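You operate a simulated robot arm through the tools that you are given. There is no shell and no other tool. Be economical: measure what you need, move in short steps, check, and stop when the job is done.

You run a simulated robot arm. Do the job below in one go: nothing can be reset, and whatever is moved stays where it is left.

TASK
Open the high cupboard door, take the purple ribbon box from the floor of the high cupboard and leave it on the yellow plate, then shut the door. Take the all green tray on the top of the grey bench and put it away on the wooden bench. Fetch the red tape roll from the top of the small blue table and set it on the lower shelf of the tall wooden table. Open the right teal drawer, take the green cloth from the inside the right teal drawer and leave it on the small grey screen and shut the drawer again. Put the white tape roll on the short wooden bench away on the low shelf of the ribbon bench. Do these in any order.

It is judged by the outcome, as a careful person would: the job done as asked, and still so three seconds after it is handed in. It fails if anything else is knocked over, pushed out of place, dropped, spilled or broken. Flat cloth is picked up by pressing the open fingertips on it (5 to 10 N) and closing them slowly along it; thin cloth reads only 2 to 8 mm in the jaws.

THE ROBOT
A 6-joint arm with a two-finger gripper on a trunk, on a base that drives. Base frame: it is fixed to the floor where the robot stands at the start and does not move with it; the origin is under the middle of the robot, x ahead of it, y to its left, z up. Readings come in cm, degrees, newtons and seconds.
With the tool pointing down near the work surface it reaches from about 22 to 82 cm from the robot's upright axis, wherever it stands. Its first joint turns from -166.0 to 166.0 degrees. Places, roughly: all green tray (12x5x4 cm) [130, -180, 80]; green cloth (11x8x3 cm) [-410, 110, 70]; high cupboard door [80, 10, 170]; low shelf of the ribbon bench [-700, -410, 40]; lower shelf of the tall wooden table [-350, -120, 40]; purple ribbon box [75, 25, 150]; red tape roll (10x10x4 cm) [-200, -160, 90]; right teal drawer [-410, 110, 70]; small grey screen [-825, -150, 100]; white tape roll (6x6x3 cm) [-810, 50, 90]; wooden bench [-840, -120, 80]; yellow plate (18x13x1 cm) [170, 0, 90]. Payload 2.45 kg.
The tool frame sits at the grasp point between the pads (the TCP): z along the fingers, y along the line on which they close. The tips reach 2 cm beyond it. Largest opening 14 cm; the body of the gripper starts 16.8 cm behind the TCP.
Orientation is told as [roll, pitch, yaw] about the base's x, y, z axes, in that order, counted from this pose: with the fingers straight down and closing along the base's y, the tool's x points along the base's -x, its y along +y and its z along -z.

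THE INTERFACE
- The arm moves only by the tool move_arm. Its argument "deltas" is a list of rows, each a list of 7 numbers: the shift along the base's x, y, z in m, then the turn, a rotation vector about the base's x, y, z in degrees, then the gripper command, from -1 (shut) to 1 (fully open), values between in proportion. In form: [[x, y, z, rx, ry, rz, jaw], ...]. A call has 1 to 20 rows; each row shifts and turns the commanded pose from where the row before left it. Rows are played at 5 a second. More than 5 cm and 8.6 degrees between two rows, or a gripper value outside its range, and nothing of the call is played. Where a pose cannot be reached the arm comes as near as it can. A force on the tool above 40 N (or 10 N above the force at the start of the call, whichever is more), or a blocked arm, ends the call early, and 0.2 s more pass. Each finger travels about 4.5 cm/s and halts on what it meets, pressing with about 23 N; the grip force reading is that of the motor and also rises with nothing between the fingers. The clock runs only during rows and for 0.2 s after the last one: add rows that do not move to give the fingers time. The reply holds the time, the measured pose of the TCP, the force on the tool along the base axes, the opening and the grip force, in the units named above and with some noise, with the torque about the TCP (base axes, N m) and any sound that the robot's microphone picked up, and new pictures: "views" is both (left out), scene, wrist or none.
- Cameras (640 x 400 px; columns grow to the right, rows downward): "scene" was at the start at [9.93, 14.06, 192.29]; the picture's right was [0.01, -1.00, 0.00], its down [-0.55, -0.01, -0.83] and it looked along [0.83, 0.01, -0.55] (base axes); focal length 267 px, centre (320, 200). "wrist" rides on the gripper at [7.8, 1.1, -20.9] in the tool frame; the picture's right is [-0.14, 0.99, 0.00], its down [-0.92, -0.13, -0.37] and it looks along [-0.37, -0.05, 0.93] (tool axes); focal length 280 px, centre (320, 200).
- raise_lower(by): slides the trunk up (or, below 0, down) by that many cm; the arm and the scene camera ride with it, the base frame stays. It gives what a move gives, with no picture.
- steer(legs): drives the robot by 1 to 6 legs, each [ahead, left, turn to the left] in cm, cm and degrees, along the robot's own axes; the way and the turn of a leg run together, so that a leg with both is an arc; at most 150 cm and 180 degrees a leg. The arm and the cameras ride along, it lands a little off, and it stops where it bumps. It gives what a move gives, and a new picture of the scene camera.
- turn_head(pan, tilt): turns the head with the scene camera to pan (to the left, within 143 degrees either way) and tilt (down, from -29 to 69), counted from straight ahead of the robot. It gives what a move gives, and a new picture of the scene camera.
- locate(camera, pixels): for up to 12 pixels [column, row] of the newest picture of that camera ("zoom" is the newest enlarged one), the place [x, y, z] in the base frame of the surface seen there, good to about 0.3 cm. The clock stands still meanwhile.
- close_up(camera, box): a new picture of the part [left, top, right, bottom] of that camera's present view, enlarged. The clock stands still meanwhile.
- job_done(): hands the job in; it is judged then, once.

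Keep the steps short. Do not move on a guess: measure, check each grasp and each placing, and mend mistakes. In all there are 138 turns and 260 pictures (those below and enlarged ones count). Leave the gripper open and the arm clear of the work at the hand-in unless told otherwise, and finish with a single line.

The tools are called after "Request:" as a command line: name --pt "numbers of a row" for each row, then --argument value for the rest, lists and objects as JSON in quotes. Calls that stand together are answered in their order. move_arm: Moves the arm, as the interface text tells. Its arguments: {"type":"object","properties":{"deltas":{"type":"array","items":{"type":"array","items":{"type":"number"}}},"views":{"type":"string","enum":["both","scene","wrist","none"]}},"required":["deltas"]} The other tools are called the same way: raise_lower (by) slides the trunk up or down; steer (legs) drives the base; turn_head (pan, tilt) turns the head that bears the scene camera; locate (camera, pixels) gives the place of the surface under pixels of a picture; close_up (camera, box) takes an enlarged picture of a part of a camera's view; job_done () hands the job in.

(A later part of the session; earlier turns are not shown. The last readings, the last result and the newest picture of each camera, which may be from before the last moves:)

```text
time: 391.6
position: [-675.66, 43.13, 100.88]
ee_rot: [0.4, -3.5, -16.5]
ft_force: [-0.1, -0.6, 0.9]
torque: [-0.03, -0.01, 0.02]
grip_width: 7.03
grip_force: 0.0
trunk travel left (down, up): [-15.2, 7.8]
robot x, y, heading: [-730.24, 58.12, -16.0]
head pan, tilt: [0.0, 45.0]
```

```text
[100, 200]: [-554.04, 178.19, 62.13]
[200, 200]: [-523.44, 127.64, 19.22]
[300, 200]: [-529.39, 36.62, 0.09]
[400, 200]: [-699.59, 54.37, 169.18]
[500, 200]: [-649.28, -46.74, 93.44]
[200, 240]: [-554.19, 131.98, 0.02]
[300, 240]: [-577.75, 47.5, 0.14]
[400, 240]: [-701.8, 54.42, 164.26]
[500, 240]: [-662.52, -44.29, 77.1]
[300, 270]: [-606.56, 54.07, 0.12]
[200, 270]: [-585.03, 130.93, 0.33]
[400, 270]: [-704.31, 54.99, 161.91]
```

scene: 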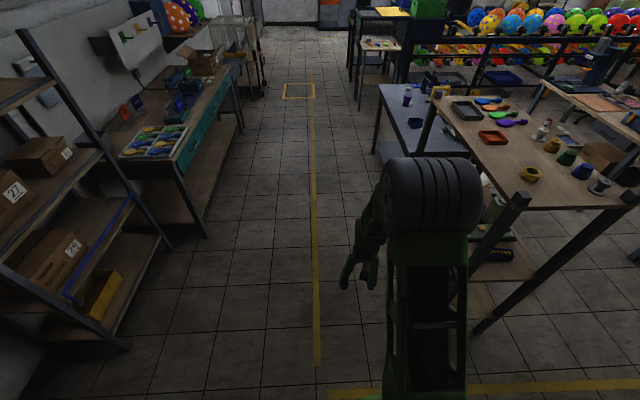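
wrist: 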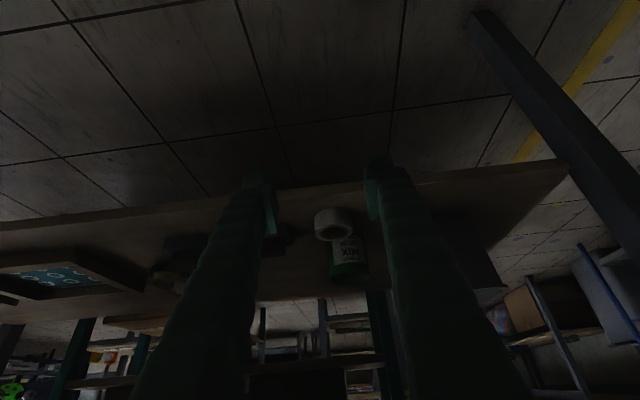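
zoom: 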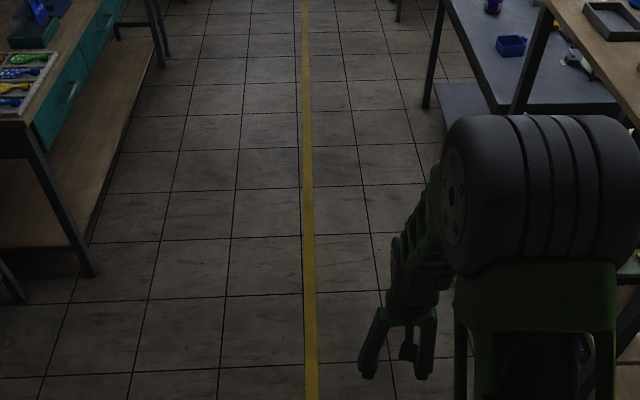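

Request:
steer --legs '[[149, 0, 0], [149, 4, 0], [0, 0, 90], [30, 0, 0]]'

Request:
turn_head --pan 0 --tilt 45

Request:
close_up --camera "scene" --box '[160, 150, 480, 350]'

Request:
locate --camera "scene" --pixels '[[100, 200], [200, 200], [300, 200], [400, 200], [500, 200], [200, 240], [300, 240], [400, 240], [500, 240], [300, 270], [200, 270], [500, 270]]'

```text
time: 411.4
position: [-419.04, 62.99, 100.84]
ee_rot: [0.3, -3.3, 73.0]
ft_force: [0.0, 0.9, 0.1]
torque: [-0.05, 0.01, 0.01]
grip_width: 6.99
grip_force: 0.1
trunk travel left (down, up): [-15.2, 7.8]
robot x, y, heading: [-434.37, 8.56, 73.7]
head pan, tilt: [0.0, 45.0]
```

scene: 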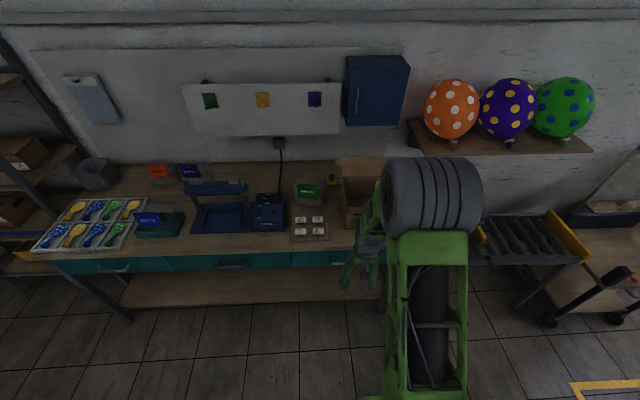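

```text
time: 412.0
position: [-419.1, 62.88, 100.88]
ee_rot: [0.4, -3.2, 73.0]
ft_force: [0.4, -1.0, 0.4]
torque: [-0.03, -0.01, 0.03]
grip_width: 7.01
grip_force: 0.0
trunk travel left (down, up): [-15.2, 7.8]
robot x, y, heading: [-434.17, 8.71, 74.1]
head pan, tilt: [0.0, 45.0]
```

scene: 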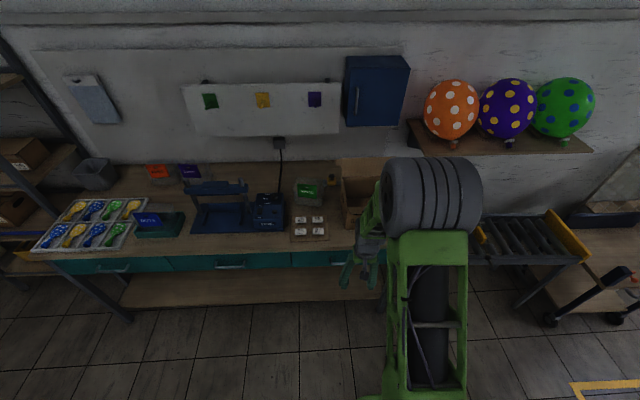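

```text
2.00 times, centred on (320, 250) of scene
```

zoom: 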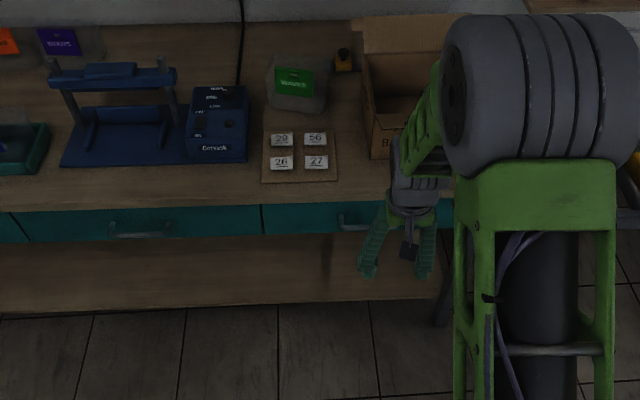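

```text
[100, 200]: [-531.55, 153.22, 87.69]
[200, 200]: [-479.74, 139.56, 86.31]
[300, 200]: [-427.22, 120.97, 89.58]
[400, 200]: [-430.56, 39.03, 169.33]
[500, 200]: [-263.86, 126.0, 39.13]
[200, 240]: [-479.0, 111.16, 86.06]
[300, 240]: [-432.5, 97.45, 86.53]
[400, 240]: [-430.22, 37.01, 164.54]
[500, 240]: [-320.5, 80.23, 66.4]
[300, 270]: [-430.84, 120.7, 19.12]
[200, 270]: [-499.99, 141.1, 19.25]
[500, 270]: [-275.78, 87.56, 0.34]
```

I measure the right drawer and its handle.

Request:
locate --camera "zoom" --pixels '[[341, 218], [352, 226], [365, 226], [262, 220], [300, 220], [300, 208], [300, 232], [170, 235], [112, 224], [140, 236], [300, 190], [452, 215]]'

Request:
close_up --camera "scene" --box '[280, 235, 400, 310]'

```text
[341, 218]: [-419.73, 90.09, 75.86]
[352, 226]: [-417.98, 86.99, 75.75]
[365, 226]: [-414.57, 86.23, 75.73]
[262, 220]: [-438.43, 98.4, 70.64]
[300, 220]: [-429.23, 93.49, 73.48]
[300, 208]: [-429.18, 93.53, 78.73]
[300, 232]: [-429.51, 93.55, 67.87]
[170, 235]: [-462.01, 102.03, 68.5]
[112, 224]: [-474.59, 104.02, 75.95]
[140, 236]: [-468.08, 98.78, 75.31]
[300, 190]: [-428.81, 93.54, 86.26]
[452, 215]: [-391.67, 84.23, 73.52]
```

```text
5.33 times, centred on (340, 272) of scene
```

zoom: 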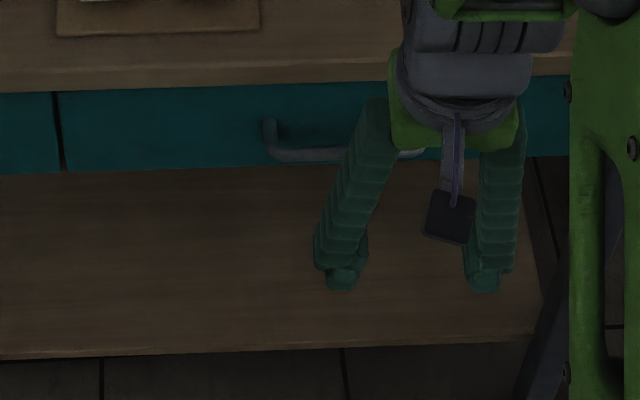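

Handle bar: centre about (-413.3,86.2), z≈75.3, 3.3 cm off the drawer front. I turn the tool so the fingers straddle the bar from above, and hover.

Request:
move_arm --pt "0 0 0.01 -3.2 1 0 0" --pt "0 0 0 0 0 -7.9 0" --pt "0 0 0 0 0 -7.9 0" --pt "0 0 0 0 0 -7.9 0" --pt "0 0 0 0 0 -7.9 -0.3" --pt "0 0 0 0 0 -7.9 -0.57" --pt "0 0 0 0 0 -7.9 -0.57" --pt "0 0 0 0 0 -7.9 -0.57" --pt "0 0 0 0 0 -7.9 -0.57" --pt "0 0 0 0 0 -7.9 -0.57" --pt "0 0 0 0 0 -7.9 -0.57" --pt "0 0 0 0 0 -8 -0.57" --pt "0.01 0.04 0 0 0 0 -0.57" --pt "0.01 0.04 0 0 0 0 -0.57" --pt "0.01 0.04 0 0 0 0 -0.57" --pt "0.01 0.04 0 0 0 0 -0.57" --pt "0.015 0.04 0 0 0 0 -0.57" --pt "0 0.02 -0.03 0 0 0 -0.57" --pt "0 0 -0.03 0 0 0 -0.57" --pt "0 0 0 0 0 0 -0.57"

```text
time: 416.2
position: [-413.57, 84.96, 95.98]
ee_rot: [0.2, 0.0, -14.1]
ft_force: [0.0, -0.7, -0.1]
torque: [-0.01, 0.01, 0.0]
grip_width: 3.0
grip_force: 0.0
trunk travel left (down, up): [-15.2, 7.8]
robot x, y, heading: [-434.53, 8.43, 74.0]
head pan, tilt: [0.0, 45.0]
```

scene: 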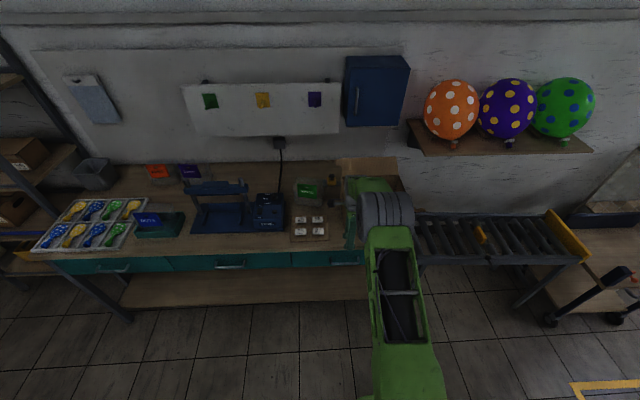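
wrist: 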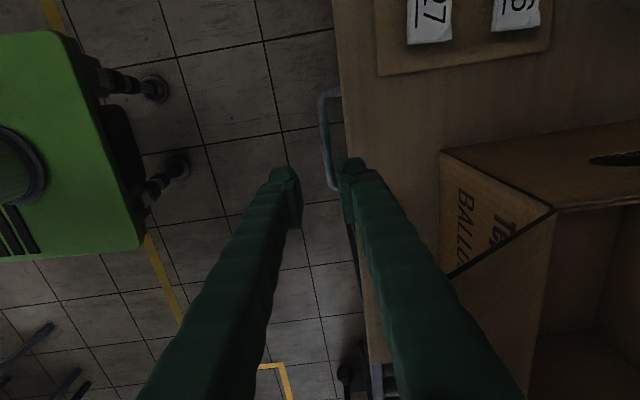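

Request:
locate --camera "wrist" --pixels '[[323, 120], [326, 150], [329, 175], [335, 95], [337, 187], [344, 140], [350, 100]]'

```text
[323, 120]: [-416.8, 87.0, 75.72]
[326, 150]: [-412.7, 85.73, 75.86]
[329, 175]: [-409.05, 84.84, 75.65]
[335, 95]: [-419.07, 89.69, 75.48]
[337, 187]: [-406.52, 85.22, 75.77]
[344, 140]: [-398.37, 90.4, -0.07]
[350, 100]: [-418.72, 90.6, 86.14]
```

Bar axis at (-413.4,86.05). I shift 0.5 cm, descend over it, close.

Request:
move_arm --pt "0.001 0.0045 -0.03 0 0 0 -0.57" --pt "0 0 -0.035 0 0 0 -0.57" --pt "0 0 -0.035 0 0 0 -0.57" --pt "0 0 -0.035 0 0 0 -0.57" --pt "0 0 -0.035 0 0 0 -0.57" --pt "0 0 -0.035 0 0 0 -0.57" --pt "0 0 0 0 0 0 -0.57" --pt "0 0 0 0 0 0 -1" --pt "0 0 0 0 0 0 -1" --pt "0 0 0 0 0 0 -1" --views "wrist"

```text
time: 417.0
position: [-413.18, 85.91, 87.87]
ee_rot: [1.1, 0.0, -14.0]
ft_force: [-3.9, -12.7, 18.2]
torque: [0.1, -0.07, 0.02]
grip_width: 2.02
grip_force: 0.0
trunk travel left (down, up): [-15.2, 7.8]
robot x, y, heading: [-434.06, 8.75, 73.7]
head pan, tilt: [0.0, 45.0]
stopped in row 3: the force on the tool passed its limit at 64 N (the readings are from after the stop); the commanded pose is now the measured one
```

wrist: 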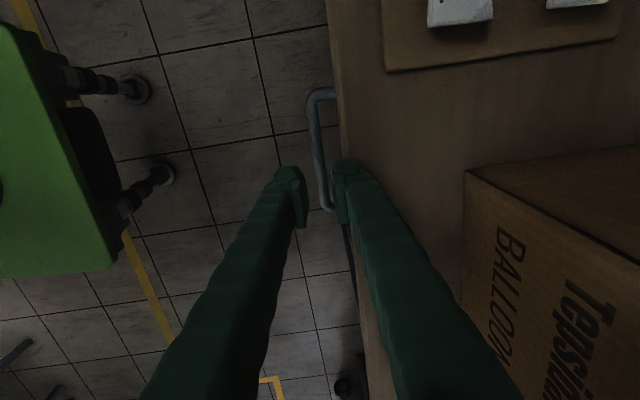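

The inner fingertip met the bench edge. I measure the edge.

Request:
move_arm --pt "0 0 0.03 0 0 0 -0.57" --pt "0 0 0.02 0 0 0 -0.57" --pt "0 0 0 0 0 0 -0.7" --views "wrist"

Request:
locate --camera "wrist" --pixels '[[338, 90], [341, 110], [344, 130], [347, 150], [320, 120], [324, 150], [335, 130], [338, 150]]'

```text
time: 417.8
position: [-413.12, 86.03, 92.73]
ee_rot: [1.0, 0.0, -14.0]
ft_force: [-0.1, 0.5, 1.2]
torque: [0.02, -0.02, -0.02]
grip_width: 2.08
grip_force: 0.1
trunk travel left (down, up): [-15.2, 7.8]
robot x, y, heading: [-434.3, 8.61, 73.5]
head pan, tilt: [0.0, 45.0]
```

wrist: 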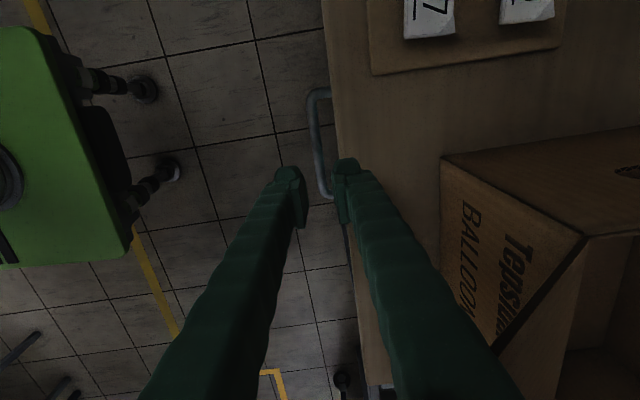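

```text
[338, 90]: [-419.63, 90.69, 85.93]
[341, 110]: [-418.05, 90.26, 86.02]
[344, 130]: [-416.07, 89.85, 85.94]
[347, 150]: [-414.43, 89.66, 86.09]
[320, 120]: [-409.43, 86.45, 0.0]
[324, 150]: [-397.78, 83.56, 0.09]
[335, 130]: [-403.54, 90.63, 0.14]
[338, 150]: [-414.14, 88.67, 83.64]
```

Slot too tight for a vertical finger. I tilt the tool 30° so the inner finger goes in below the edge, then approach along the tool axis and close.

Request:
move_arm --pt "-0.009 -0.04 0.01 0 0 0 -0.69" --pt "-0.01 -0.04 0.01 0 0 0 -0.69" --pt "0 0 0 7.3 -1.8 0 -0.69" --pt "0 0 0 7.3 -1.8 0 -0.69" --pt "0 0 0 7.3 -1.8 0 -0.69" --pt "0 0 0 7.3 -1.8 0 -0.69" --pt "0 0.008 -0.041 0 0 0 -0.69" --pt "0 0.009 -0.041 0 0 0 -0.69" --pt "0 0 0 0 0 0 -0.69" --views "wrist"

Request:
locate --camera "wrist" --pixels '[[300, 120], [320, 120], [310, 150], [330, 150]]'

```text
time: 419.8
position: [-414.69, 79.59, 86.38]
ee_rot: [31.1, 0.1, -14.1]
ft_force: [0.4, 0.3, -1.2]
torque: [-0.02, 0.0, 0.0]
grip_width: 2.19
grip_force: 0.0
out of reach, approached as far as the arm can: row 5
trunk travel left (down, up): [-15.2, 7.8]
robot x, y, heading: [-434.16, 8.08, 73.9]
head pan, tilt: [0.0, 45.0]
```

wrist: 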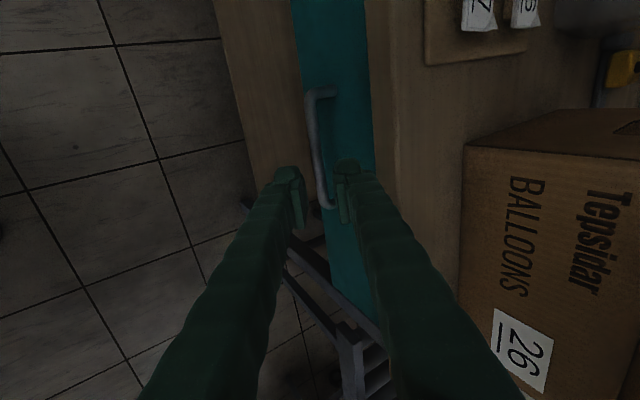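

```text
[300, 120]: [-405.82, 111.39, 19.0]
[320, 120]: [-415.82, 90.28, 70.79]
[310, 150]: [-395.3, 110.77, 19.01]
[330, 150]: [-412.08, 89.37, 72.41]
```

Aligned: bar between the fingers. Approach, close, pull the drawer ~28 cm.

Request:
move_arm --pt "0.003 0.0146 -0.026 0 0 0 -0.69" --pt "0.003 0.0146 -0.026 0 0 0 -0.69" --pt "0.003 0.0146 -0.026 0 0 0 -0.69" --pt "0.003 0.0155 -0.025 0 0 0 -0.69" --pt "0 0 0 0 0 0 -0.69" --pt "0 0 0 0 0 0 -1" --pt "0 0 0 0 0 0 -1" --pt "0 0 0 0 0 0 -1" --pt "-0.0085 -0.034 0 0 0 0 -1" --pt "-0.0085 -0.034 0 0 0 0 -1" --pt "-0.0085 -0.034 0 0 0 0 -1" --pt "-0.0085 -0.034 0 0 0 0 -1" --pt "-0.0085 -0.034 0 0 0 0 -1" --pt "-0.0085 -0.034 0 0 0 0 -1" --pt "-0.0085 -0.034 0 0 0 0 -1" --pt "-0.0085 -0.034 0 0 0 0 -1" --pt "0 0 0 0 0 0 -1"

Request:
close_up --camera "scene" --box '[270, 210, 430, 310]'

```text
time: 423.4
position: [-420.14, 58.37, 75.97]
ee_rot: [31.0, 0.1, -14.0]
ft_force: [4.6, -0.7, -20.7]
torque: [-0.21, -0.57, 0.61]
grip_width: 1.24
grip_force: 39.3
trunk travel left (down, up): [-15.2, 7.8]
robot x, y, heading: [-434.25, 8.33, 73.9]
head pan, tilt: [0.0, 45.0]
```

scene: 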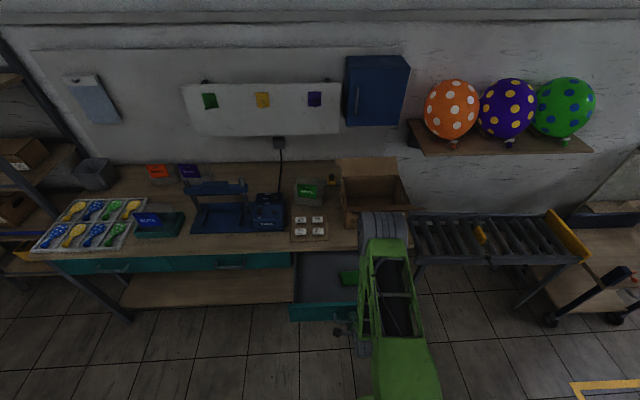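
wrist: 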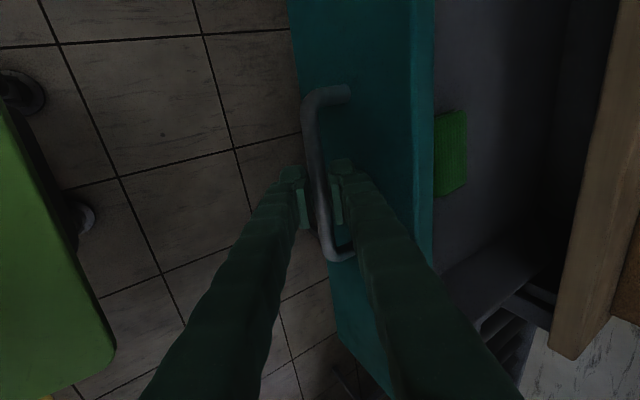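

```text
4.00 times, centred on (350, 260) of scene
```

zoom: 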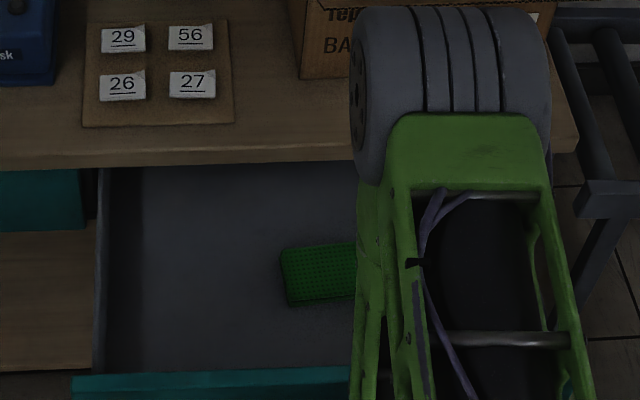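

The drawer is open and the green cloth lies in it, in clear reach. I measure it, then release the handle and rise.

Request:
locate --camera "zoom" --pixels '[[283, 252], [352, 244], [292, 303], [350, 294], [320, 270], [250, 320], [230, 230], [340, 325]]'

Request:
move_arm --pt "0 0 0 0 0 0 -0.69" --pt "0 0 0 0 0 0 -0.69" --pt "-0.005 -0.02 0.035 0 0 0 -0.69" --pt "-0.005 -0.02 0.035 0 0 0 -0.69" --pt "-0.005 -0.02 0.035 0 0 0 -0.5" --pt "0 0 0.045 0 0 0 0" --pt "0 0 0.045 0 0 0 0.5" --pt "0 0 0 -7.3 1.8 0 0.8" --pt "0 0 0 -7.3 1.8 0 0.8" --pt "0 0 0 -7.3 1.8 0 0.8" --pt "0 0 0 -7.3 1.8 0 0.8" --pt "0.01 0.04 0 -1 0 0 0.8" --pt "0.015 0.04 0 0 0 0 0.8" --pt "0.015 0.04 0 0 0 0 0.8" --pt "0 0 0 0 0 0 0.8" --views "wrist"

```text
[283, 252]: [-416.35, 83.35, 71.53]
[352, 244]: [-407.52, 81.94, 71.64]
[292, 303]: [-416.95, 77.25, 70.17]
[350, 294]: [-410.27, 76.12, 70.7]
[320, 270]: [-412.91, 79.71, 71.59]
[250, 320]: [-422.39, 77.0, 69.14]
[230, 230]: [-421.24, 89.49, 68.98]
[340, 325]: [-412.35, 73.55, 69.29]
```

```text
time: 426.6
position: [-416.12, 69.15, 92.35]
ee_rot: [0.1, -0.2, -14.0]
ft_force: [0.1, 0.7, 0.0]
torque: [0.0, -0.03, 0.01]
grip_width: 12.61
grip_force: 0.1
out of reach, approached as far as the arm can: row 5, 6, 7
trunk travel left (down, up): [-15.2, 7.8]
robot x, y, heading: [-434.39, 8.57, 73.7]
head pan, tilt: [0.0, 45.0]
```

wrist: 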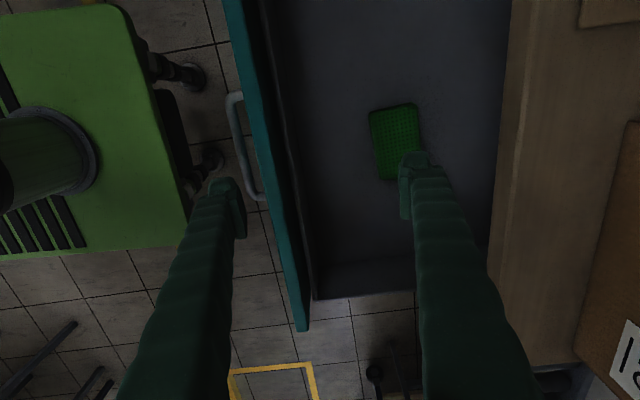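

Request:
locate --camera "wrist" --pixels '[[371, 112], [414, 106], [384, 178], [421, 150], [395, 140], [350, 140], [450, 140], [400, 210], [490, 140], [505, 60]]'

Request:
close_up --camera "wrist" --box '[340, 80, 460, 200]'

```text
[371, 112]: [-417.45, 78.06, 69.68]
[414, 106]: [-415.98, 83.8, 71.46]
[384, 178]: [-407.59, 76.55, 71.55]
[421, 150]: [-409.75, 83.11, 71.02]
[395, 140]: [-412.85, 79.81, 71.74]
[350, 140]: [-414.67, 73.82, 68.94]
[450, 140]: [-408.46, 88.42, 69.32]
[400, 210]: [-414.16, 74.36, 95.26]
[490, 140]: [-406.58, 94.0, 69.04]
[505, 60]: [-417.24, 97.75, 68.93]
```

```text
3.33 times, centred on (400, 140) of wrist
```

zoom: 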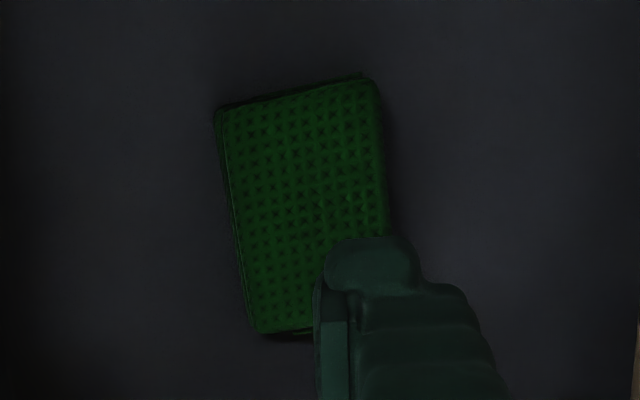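

Cloth pad: centre (-411.8,79.9), top 71.6, floor 69.0, about 7 cm across. I go over it, down, and squeeze it across its width.

Request:
move_arm --pt "0.015 0.036 0 0 0 5 0.5" --pt "0.014 0.036 0 0 0 0 0.5" --pt "0.014 0.0355 0 0 0 0 0.5" --pt "0 0 -0.035 0 0 0 0.5" --pt "0 0 -0.035 0 0 0 0.5" --pt "0 0 -0.035 0 0 0 0.5" --pt "0 0 -0.035 0 0 0 0.5" --pt "0 0 -0.035 0 0 0 0.5" --pt "0 0 -0.034 0 0 0 0.5" --pt "0 0 0 0 0 0 0.3" --pt "0 0 0 0 0 0 0.1" --pt "0 0 0 0 0 0 -0.1" --pt "0 0 0 0 0 0 -0.3" --pt "0 0 0 0 0 0 -0.5" --pt "0 0 0 0 0 0 -0.8" --pt "0 0 0 0 0 0 -1" --pt "0 0 0 0 0 0 -1" --views "wrist"

```text
time: 430.2
position: [-411.8, 79.84, 71.65]
ee_rot: [0.0, -0.2, -9.0]
ft_force: [-0.5, 0.6, 0.6]
torque: [0.0, -0.01, 0.03]
grip_width: 6.9
grip_force: 23.1
trunk travel left (down, up): [-15.2, 7.8]
robot x, y, heading: [-434.25, 8.44, 73.8]
head pan, tilt: [0.0, 45.0]
```

wrist: 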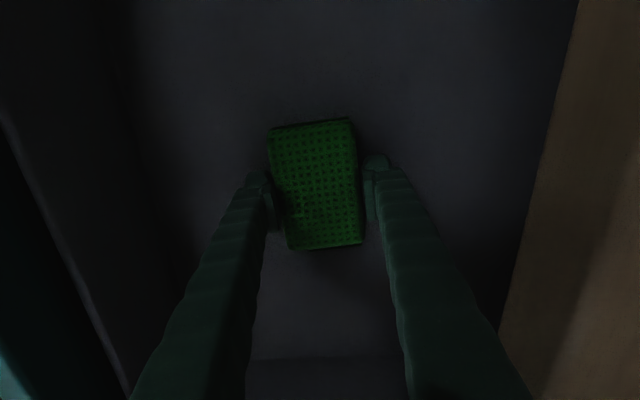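

Cloth gripped (6.9 cm). I lift it clear and bring it in front of the drawer handle.

Request:
move_arm --pt "0 0 0.035 0 0 0 -1" --pt "0 0 0.035 0 0 0 -1" --pt "0 0 0.035 0 0 0 -1" --pt "0 0 0.035 0 0 0 -1" --pt "0 0 0.035 0 0 0 -1" --pt "0 0 0.035 0 0 0 -1" --pt "0 0 0.03 0 0 0 -1" --pt "-0.0125 -0.0351 0 0 0 0 -1" --pt "-0.0125 -0.0351 0 0 0 0 -1" --pt "-0.0125 -0.0351 0 0 0 0 -1" --pt "-0.0125 -0.0351 0 0 0 0 -1" --pt "-0.0125 -0.0351 0 0 0 0 -1" --pt "-0.0125 -0.0351 0 0 0 0 -1" --pt "-0.0125 -0.0351 0 0 0 0 -1" --pt "-0.0125 -0.0351 0 0 0 0 -1" --pt "0 0 0 0 0 0 -1" --views "wrist"

Request:
locate --camera "wrist" --pixels '[[380, 150], [385, 150], [390, 150], [395, 150], [400, 130], [390, 180], [400, 180], [410, 150]]'

```text
time: 433.6
position: [-421.9, 51.81, 95.6]
ee_rot: [0.0, -0.2, -8.9]
ft_force: [-0.1, 0.1, 0.7]
torque: [-0.02, -0.01, -0.02]
grip_width: 6.86
grip_force: 22.7
trunk travel left (down, up): [-15.2, 7.8]
robot x, y, heading: [-434.57, 8.41, 73.9]
head pan, tilt: [0.0, 45.0]
```

wrist: 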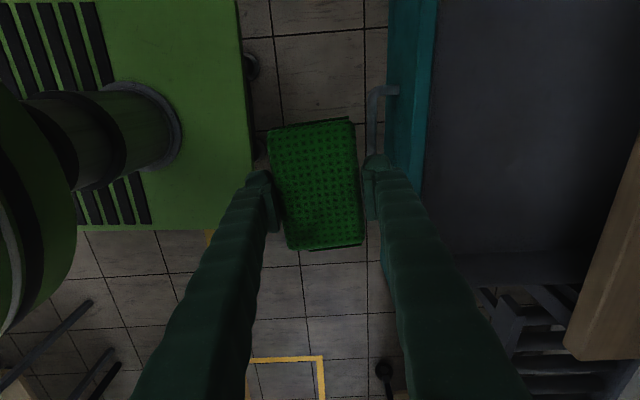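

```text
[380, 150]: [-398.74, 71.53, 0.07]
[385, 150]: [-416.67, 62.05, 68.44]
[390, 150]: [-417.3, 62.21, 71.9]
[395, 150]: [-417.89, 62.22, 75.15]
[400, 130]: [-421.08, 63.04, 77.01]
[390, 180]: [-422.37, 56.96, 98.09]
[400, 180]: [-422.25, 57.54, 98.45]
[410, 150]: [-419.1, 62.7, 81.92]
```

2.4 cm clear of the bar. I lower so the finger (not the cloth) meets the bar, and push the drawer shut.

Request:
move_arm --pt "0 0 -0.034 0 0 0 -1" --pt "0 0 -0.034 0 0 0 -1" --pt "0 0 -0.034 0 0 0 -1" --pt "0 0 -0.034 0 0 0 -1" --pt "0 0 -0.034 0 0 0 -1" --pt "0 0 -0.034 0 0 0 -1" --pt "0 0 -0.03 0 0 0 -1" --pt "0.0082 0.033 0 0 0 0 -1" --pt "0.0082 0.033 0 0 0 0 -1" --pt "0.0082 0.033 0 0 0 0 -1" --pt "0.0082 0.033 0 0 0 0 -1" --pt "0.0082 0.033 0 0 0 0 -1" --pt "0.0082 0.033 0 0 0 0 -1" --pt "0.0082 0.033 0 0 0 0 -1" --pt "0.0082 0.033 0 0 0 0 -1" --pt "0.004 0.015 0 0 0 0 -1" --pt "0.002 0.008 0 0 0 0 -1" --pt "0 0 0 0 0 0 -1"

```text
time: 437.4
position: [-414.86, 79.84, 72.12]
ee_rot: [-0.6, -0.1, -9.0]
ft_force: [-10.3, -37.3, 7.5]
torque: [1.53, -0.43, -0.32]
grip_width: 6.85
grip_force: 22.9
trunk travel left (down, up): [-15.2, 7.8]
robot x, y, heading: [-434.44, 8.48, 73.7]
head pan, tilt: [0.0, 45.0]
```

scene: 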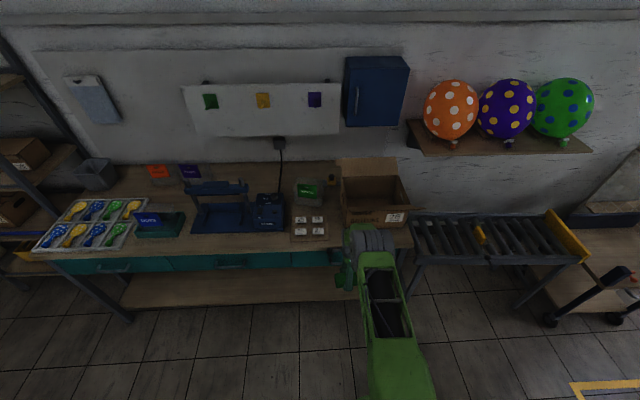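
wrist: 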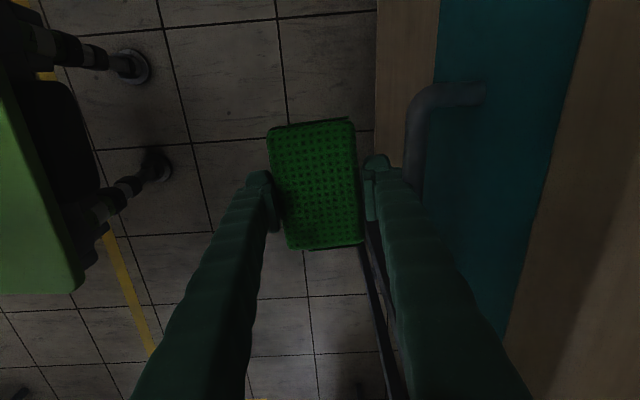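

The drawer met its stop (37 N). I back off, lift, check the drawer front, and drive to the wooden bench with the screens.

Request:
move_arm --pt "0.001 0.003 0 0 0 0 -1" --pt "-0.0085 -0.034 0 0 0 0 -1" --pt "-0.0085 -0.034 0 0 0 0 -1" --pt "-0.0045 -0.02 0.041 0 0 0 -1" --pt "-0.0045 -0.02 0.041 0 0 0 -1" --pt "-0.0045 -0.02 0.041 0 0 0 -1" --pt "-0.0045 -0.02 0.041 0 0 0 -1" --pt "-0.0045 -0.02 0.041 0 0 0 -1" --pt "-0.0045 -0.02 0.041 0 0 0 -1" --pt "-0.0045 -0.02 0.041 0 0 0 -1" --pt "-0.0045 -0.02 0.041 0 0 0 -1" --pt "0 0 0 0 0 0 -1" --views "scene"

Request:
locate --camera "scene" --pixels '[[300, 259], [315, 258], [325, 258], [250, 262], [325, 248]]'

Request:
close_up --camera "scene" --box '[240, 220, 400, 320]'

Request:
steer --legs '[[0, 0, 91], [130, 0, 0], [130, 0, 0], [25, 20, 0], [0, 120, 0], [0, 72, 0]]'

Request:
turn_head --pan 10 --tilt 48

```text
time: 440.0
position: [-419.89, 58.09, 104.97]
ee_rot: [0.0, -0.2, -9.1]
ft_force: [0.1, 0.0, -0.3]
torque: [-0.02, 0.01, -0.02]
grip_width: 6.85
grip_force: 22.5
trunk travel left (down, up): [-15.2, 7.8]
robot x, y, heading: [-434.5, 8.45, 73.5]
head pan, tilt: [0.0, 45.0]
```

scene: 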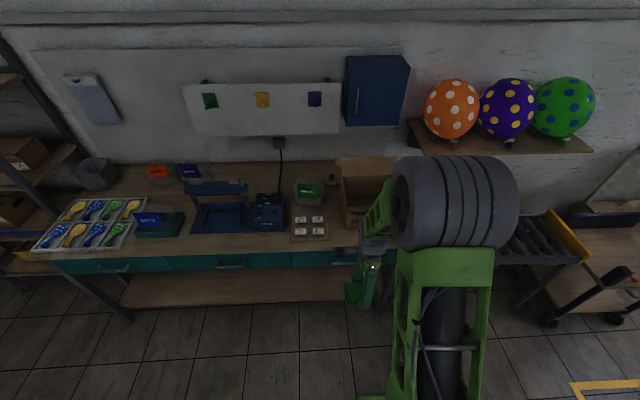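

```text
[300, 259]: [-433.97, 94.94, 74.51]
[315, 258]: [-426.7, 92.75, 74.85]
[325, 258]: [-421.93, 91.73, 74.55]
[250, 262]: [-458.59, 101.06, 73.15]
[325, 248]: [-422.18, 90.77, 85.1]
```

```text
4.00 times, centred on (320, 270) of scene
```

zoom: 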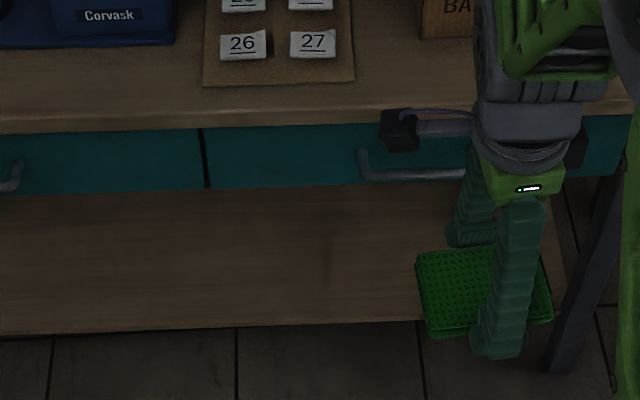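

```text
time: 475.2
position: [-816.41, -105.49, 104.97]
ee_rot: [-0.1, -0.2, 80.8]
ft_force: [0.9, -0.3, -0.9]
torque: [0.0, 0.0, 0.01]
grip_width: 6.87
grip_force: 23.0
trunk travel left (down, up): [-15.2, 7.8]
robot x, y, heading: [-767.1, -120.42, 163.6]
head pan, tilt: [0.0, 45.0]
```

scene: 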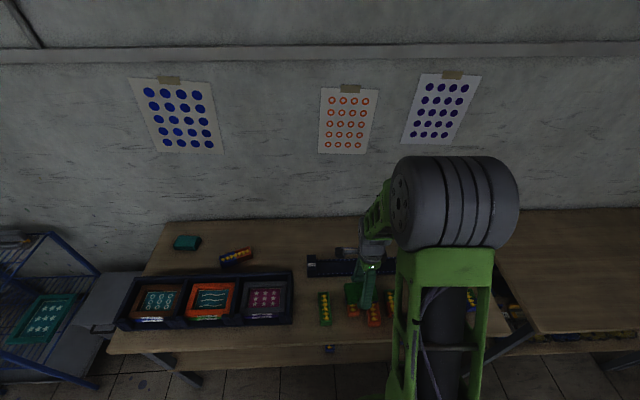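

```text
time: 475.9
position: [-816.47, -105.46, 104.96]
ee_rot: [0.0, -0.2, 80.8]
ft_force: [0.2, -1.1, -0.3]
torque: [-0.03, -0.01, -0.02]
grip_width: 6.87
grip_force: 23.3
trunk travel left (down, up): [-15.2, 7.8]
robot x, y, heading: [-766.61, -120.15, 163.7]
head pan, tilt: [10.0, 48.0]
```

scene: 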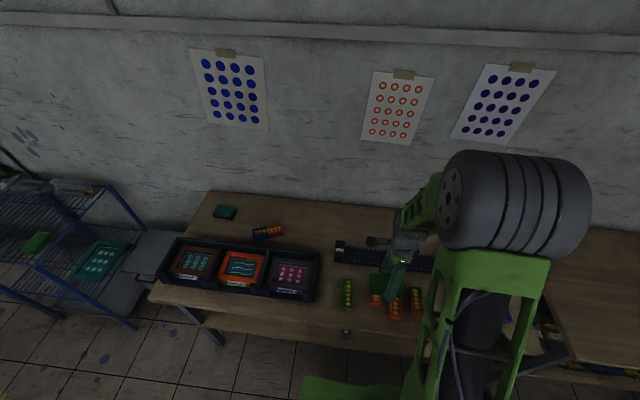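

The drawer is shut (front back in line). I bring the cloth over the grey screen and look.

Request:
move_arm --pt "-0.0157 -0.0367 0 0 0 -2 -1" --pt "-0.0157 -0.0367 0 0 0 0 -1" --pt "-0.0157 -0.0367 0 0 0 0 -1" --pt "-0.0157 -0.0367 0 0 0 0 -1" --pt "-0.0157 -0.0367 0 0 0 0 -1" --pt "-0.0157 -0.0367 0 0 0 0 -1" --pt "-0.0157 -0.0367 0 0 0 0 -1" --pt "-0.0157 -0.0367 0 0 0 0 -1" --pt "-0.0157 -0.0367 0 0 0 0 -1" --pt "0 0 -0.03 0 0 0 -1" --pt "0 0 -0.03 0 0 0 -1" --pt "0 0 0 0 0 0 -1"

Request:
locate --camera "wrist" --pixels '[[270, 130], [350, 120], [285, 245], [360, 240], [230, 120], [400, 120], [320, 80], [320, 280], [220, 180], [420, 180]]'

Request:
close_up --camera "scene" --box '[220, 220, 380, 320]'

```text
time: 478.5
position: [-830.52, -138.53, 98.85]
ee_rot: [0.1, -0.2, 78.8]
ft_force: [0.0, -0.8, 0.0]
torque: [0.02, -0.02, -0.01]
grip_width: 6.86
grip_force: 22.9
trunk travel left (down, up): [-15.2, 7.8]
robot x, y, heading: [-767.03, -119.91, 163.6]
head pan, tilt: [10.0, 48.0]
```

scene: 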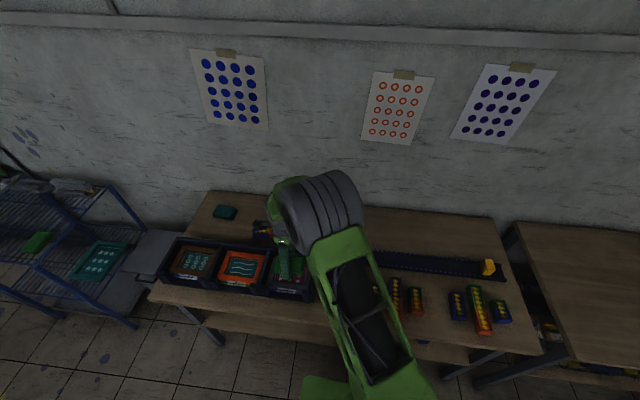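
wrist: 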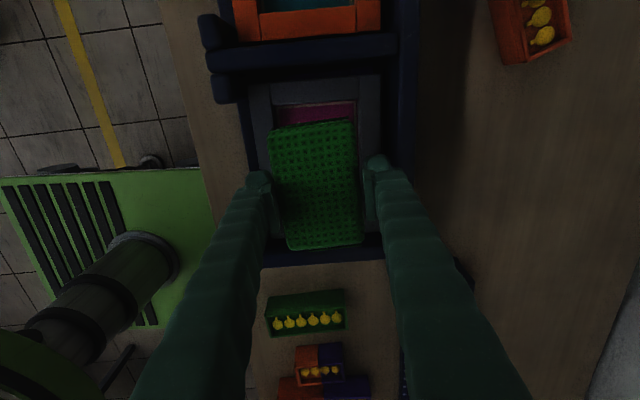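

```text
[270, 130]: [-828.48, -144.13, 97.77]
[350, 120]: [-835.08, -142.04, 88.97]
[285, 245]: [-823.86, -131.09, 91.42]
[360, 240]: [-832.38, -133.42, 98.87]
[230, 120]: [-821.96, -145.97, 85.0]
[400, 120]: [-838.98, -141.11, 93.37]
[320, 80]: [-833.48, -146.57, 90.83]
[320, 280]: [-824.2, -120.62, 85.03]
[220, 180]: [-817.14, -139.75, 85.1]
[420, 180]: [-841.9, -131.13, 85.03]
```

```text
4.00 times, centred on (300, 270) of scene
```

zoom: 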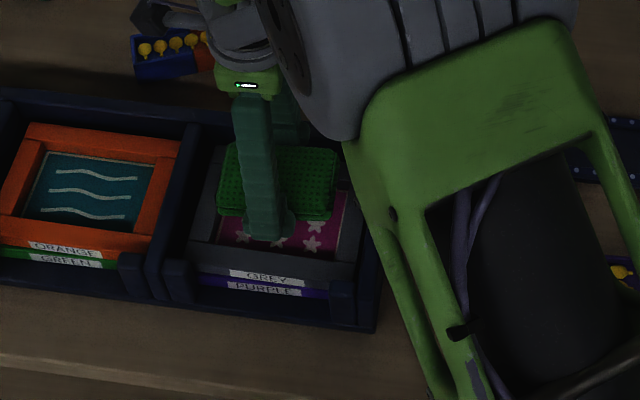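

Centred over the grey screen. I lower to just above the frame, release, rise, and look.

Request:
move_arm --pt "0 0 -0.03 0 0 0 -1" --pt "0 0 -0.015 0 0 0 -1" --pt "0 0 -0.005 0 0 0 -1" --pt "0 0 -0.003 0 0 0 -1" --pt "0 0 0 0 0 0 -1" --pt "0 0 0 0 0 0 -0.02" --pt "0 0 0 0 0 0 0.06" --pt "0 0 0 0 0 0 0.15" --pt "0 0 0.02 0 0 0 0.15" --pt "0 0 0.04 0 0 0 0.15" --pt "0 0 0.04 0 0 0 0.15" --pt "0.01 0.02 0.04 0 0 0 0.15" --pt "0.03 0.03 0.01 0 0 0 0" --pt "0.03 0.03 0 0 0 0 0"

Request:
close_up --camera "scene" --box '[220, 220, 380, 320]'

```text
time: 481.5
position: [-823.48, -130.34, 108.71]
ee_rot: [-0.1, -0.2, 78.6]
ft_force: [0.2, 0.1, -0.7]
torque: [-0.05, 0.02, -0.02]
grip_width: 7.02
grip_force: 0.0
trunk travel left (down, up): [-15.2, 7.8]
robot x, y, heading: [-766.98, -120.36, 163.8]
head pan, tilt: [10.0, 48.0]
```

scene: 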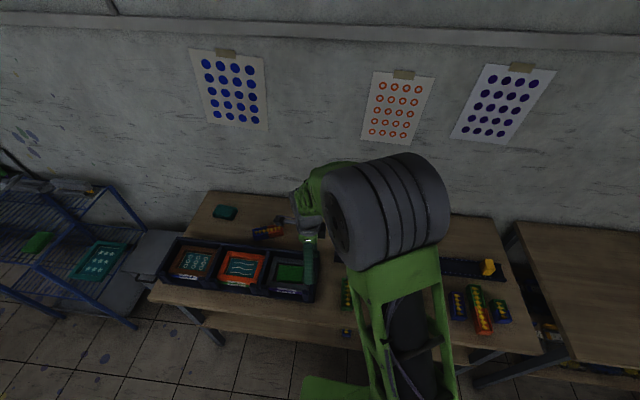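
wrist: 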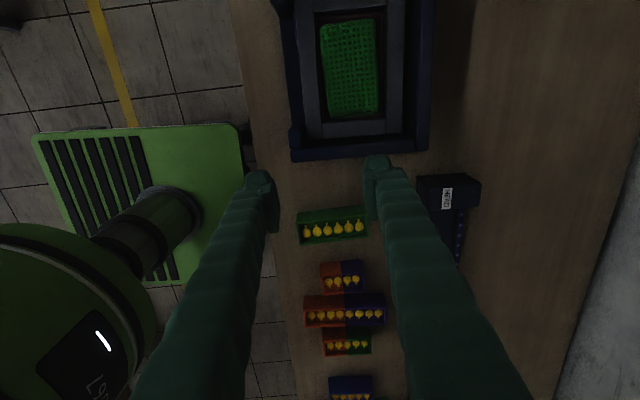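

```text
4.00 times, centred on (300, 270) of scene
```

zoom: 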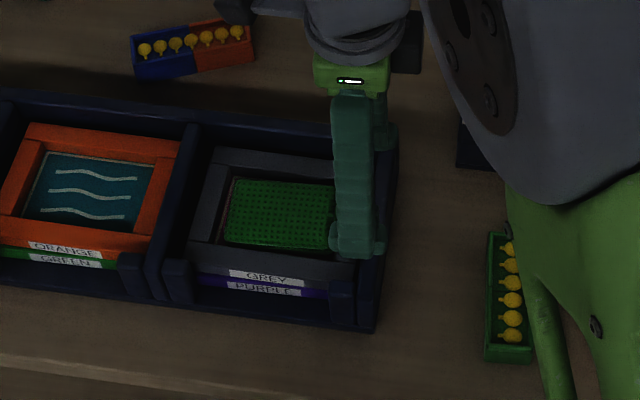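

The cloth rests in the grey screen. Last: the red tape. I raise the arm and drive back along the aisle to the small blue table.

Request:
move_arm --pt "0.025 0 0.035 0 0 0 0.4" --pt "0.025 0 0.035 0 0 0 0.4" --pt "0.025 0 0.035 0 0 0 0.4" --pt "0.025 0 0.035 0 0 0 0.4" --pt "0 0 0.03 0 0 0 0.4" --views "none"

Request:
steer --legs '[[0, -72, 0], [0, -120, 0], [-25, -20, 0], [0, 0, 180]]'

Request:
steer --legs '[[149, 0, 0], [149, 0, 0], [149, 0, 0], [70, 0, 0], [0, 0, -89.5]]'

Request:
turn_head --pan 0 --tilt 42

Request:
turn_head --pan -50 --tilt 35

```text
time: 482.7
position: [-813.48, -130.51, 125.78]
ee_rot: [0.0, -0.2, 78.8]
ft_force: [-0.3, 0.2, -0.1]
torque: [-0.03, 0.01, 0.05]
grip_width: 9.81
grip_force: 0.0
trunk travel left (down, up): [-15.2, 7.8]
robot x, y, heading: [-766.95, -120.44, 163.4]
head pan, tilt: [10.0, 48.0]
```

```text
time: 509.2
position: [-635.82, 85.8, 125.64]
ee_rot: [0.0, -0.1, -102.3]
ft_force: [0.3, 0.1, 0.0]
torque: [-0.01, -0.01, -0.04]
grip_width: 9.78
grip_force: 0.0
trunk travel left (down, up): [-15.2, 7.8]
robot x, y, heading: [-682.58, 76.29, -17.2]
head pan, tilt: [10.0, 48.0]
```

scene: 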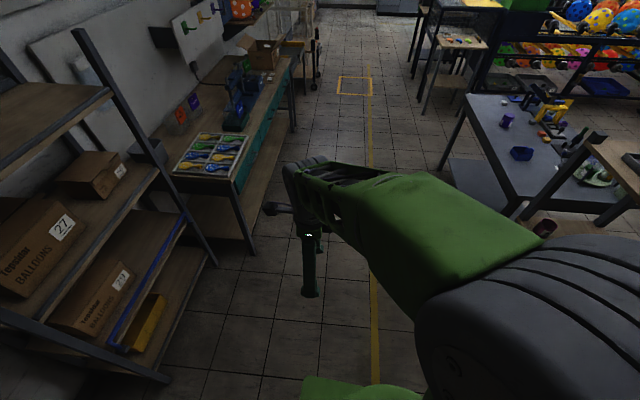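

```text
time: 537.8
position: [-174.5, -115.43, 125.61]
ee_rot: [0.1, -0.2, 169.8]
ft_force: [0.5, 0.0, 0.9]
torque: [-0.01, -0.01, -0.03]
grip_width: 9.82
grip_force: 0.1
trunk travel left (down, up): [-15.2, 7.8]
robot x, y, heading: [-185.67, -68.98, -105.3]
head pan, tilt: [10.0, 48.0]
```

scene: 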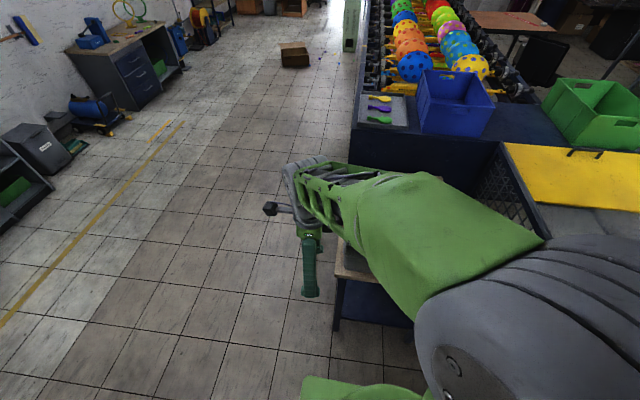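

```text
time: 538.5
position: [-174.55, -115.33, 125.64]
ee_rot: [0.0, -0.1, 169.8]
ft_force: [0.4, 0.1, 1.1]
torque: [-0.04, 0.0, 0.01]
grip_width: 9.79
grip_force: 0.1
trunk travel left (down, up): [-15.2, 7.8]
robot x, y, heading: [-185.88, -69.01, -105.4]
head pan, tilt: [0.0, 42.0]
```

scene: 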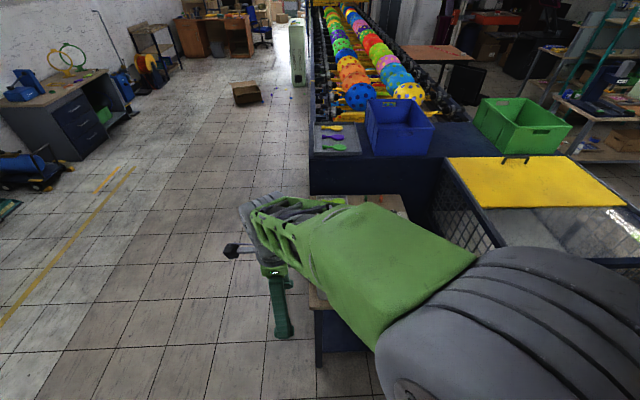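

```text
time: 539.7
position: [-174.52, -115.49, 125.56]
ee_rot: [0.0, -0.2, 169.8]
ft_force: [0.3, 0.3, 0.8]
torque: [-0.01, -0.03, 0.01]
grip_width: 9.81
grip_force: 0.0
trunk travel left (down, up): [-15.2, 7.8]
robot x, y, heading: [-186.06, -68.76, -105.7]
head pan, tilt: [-50.0, 35.0]
```

scene: 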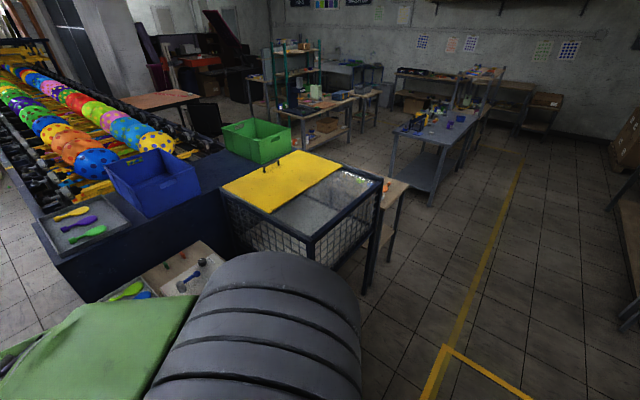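

I locate the wooden table behind the cage, drive 24 cm closer and bring the gripper over the tape.

Request:
locate --camera "scene" --pixels '[[398, 185], [390, 200], [408, 184], [395, 215], [368, 270], [400, 225], [385, 230], [362, 290], [430, 160], [490, 240]]'

Request:
close_up --camera "scene" --box '[320, 140, 480, 300]'

Request:
steer --legs '[[24, 0, 0]]'

Request:
move_arm --pt "-0.037 -0.033 0 0 0 0 0.9" --pt "-0.037 -0.033 0 0 0 0 0.9" --pt "-0.037 -0.033 0 0 0 0 0.9" --pt "-0.037 -0.033 0 0 0 0 0.9" --pt "0 0 0 0 0 0 0.9" --views "wrist"

```text
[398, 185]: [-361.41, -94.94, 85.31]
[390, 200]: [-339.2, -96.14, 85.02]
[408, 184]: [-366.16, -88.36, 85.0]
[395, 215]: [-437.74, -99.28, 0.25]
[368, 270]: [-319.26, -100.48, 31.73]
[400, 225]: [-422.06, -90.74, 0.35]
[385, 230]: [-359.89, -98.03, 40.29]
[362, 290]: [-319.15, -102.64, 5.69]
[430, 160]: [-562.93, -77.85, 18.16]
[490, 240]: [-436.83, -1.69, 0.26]
```

```text
2.50 times, centred on (400, 220) of scene
```

zoom: 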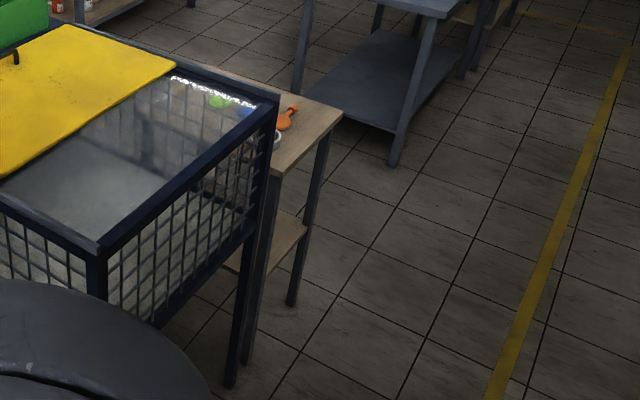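

```text
time: 541.5
position: [-180.8, -138.6, 125.63]
ee_rot: [0.1, -0.2, 169.8]
ft_force: [0.3, -0.5, 0.2]
torque: [0.07, -0.03, 0.0]
grip_width: 9.81
grip_force: 0.1
trunk travel left (down, up): [-15.2, 7.8]
robot x, y, heading: [-191.81, -92.11, -105.1]
head pan, tilt: [-50.0, 35.0]
```

scene: 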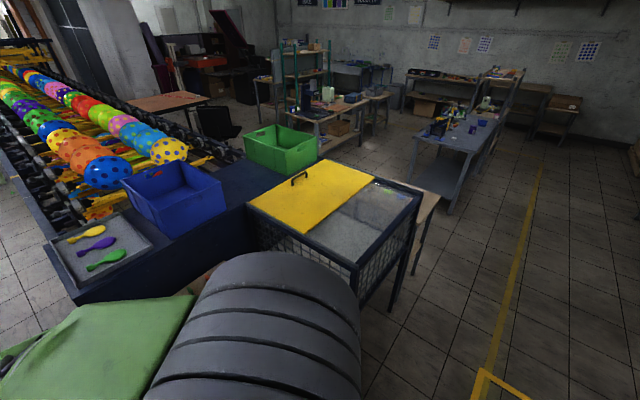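

```text
time: 542.7
position: [-195.42, -151.56, 125.66]
ee_rot: [0.0, -0.3, 169.9]
ft_force: [-0.3, -0.5, -0.1]
torque: [-0.05, 0.03, -0.01]
grip_width: 13.3
grip_force: 0.1
trunk travel left (down, up): [-15.2, 7.8]
robot x, y, heading: [-192.08, -92.17, -105.0]
head pan, tilt: [-50.0, 35.0]
```

wrist: 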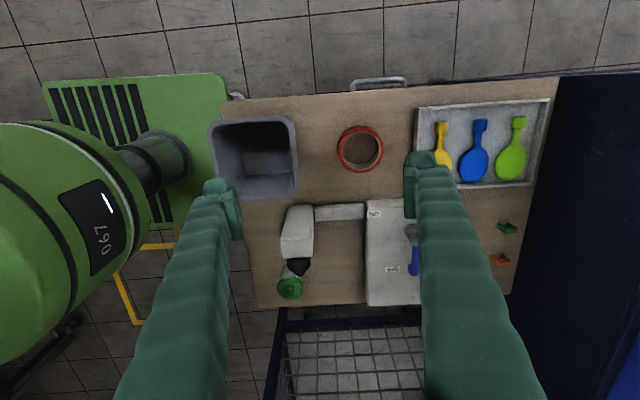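

Request:
locate --camera "wrist" --pixels '[[340, 150], [380, 150], [360, 130], [360, 170], [296, 150], [298, 190], [416, 150], [340, 212], [360, 95], [230, 150], [400, 190]]'

```text
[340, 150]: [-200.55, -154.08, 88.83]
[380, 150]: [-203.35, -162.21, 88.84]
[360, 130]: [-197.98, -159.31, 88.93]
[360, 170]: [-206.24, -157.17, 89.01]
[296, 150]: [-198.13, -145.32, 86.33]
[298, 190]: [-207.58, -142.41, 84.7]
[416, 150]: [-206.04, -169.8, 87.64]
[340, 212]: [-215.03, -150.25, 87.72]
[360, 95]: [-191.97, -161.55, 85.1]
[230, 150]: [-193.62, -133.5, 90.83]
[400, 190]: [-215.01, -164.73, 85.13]
```

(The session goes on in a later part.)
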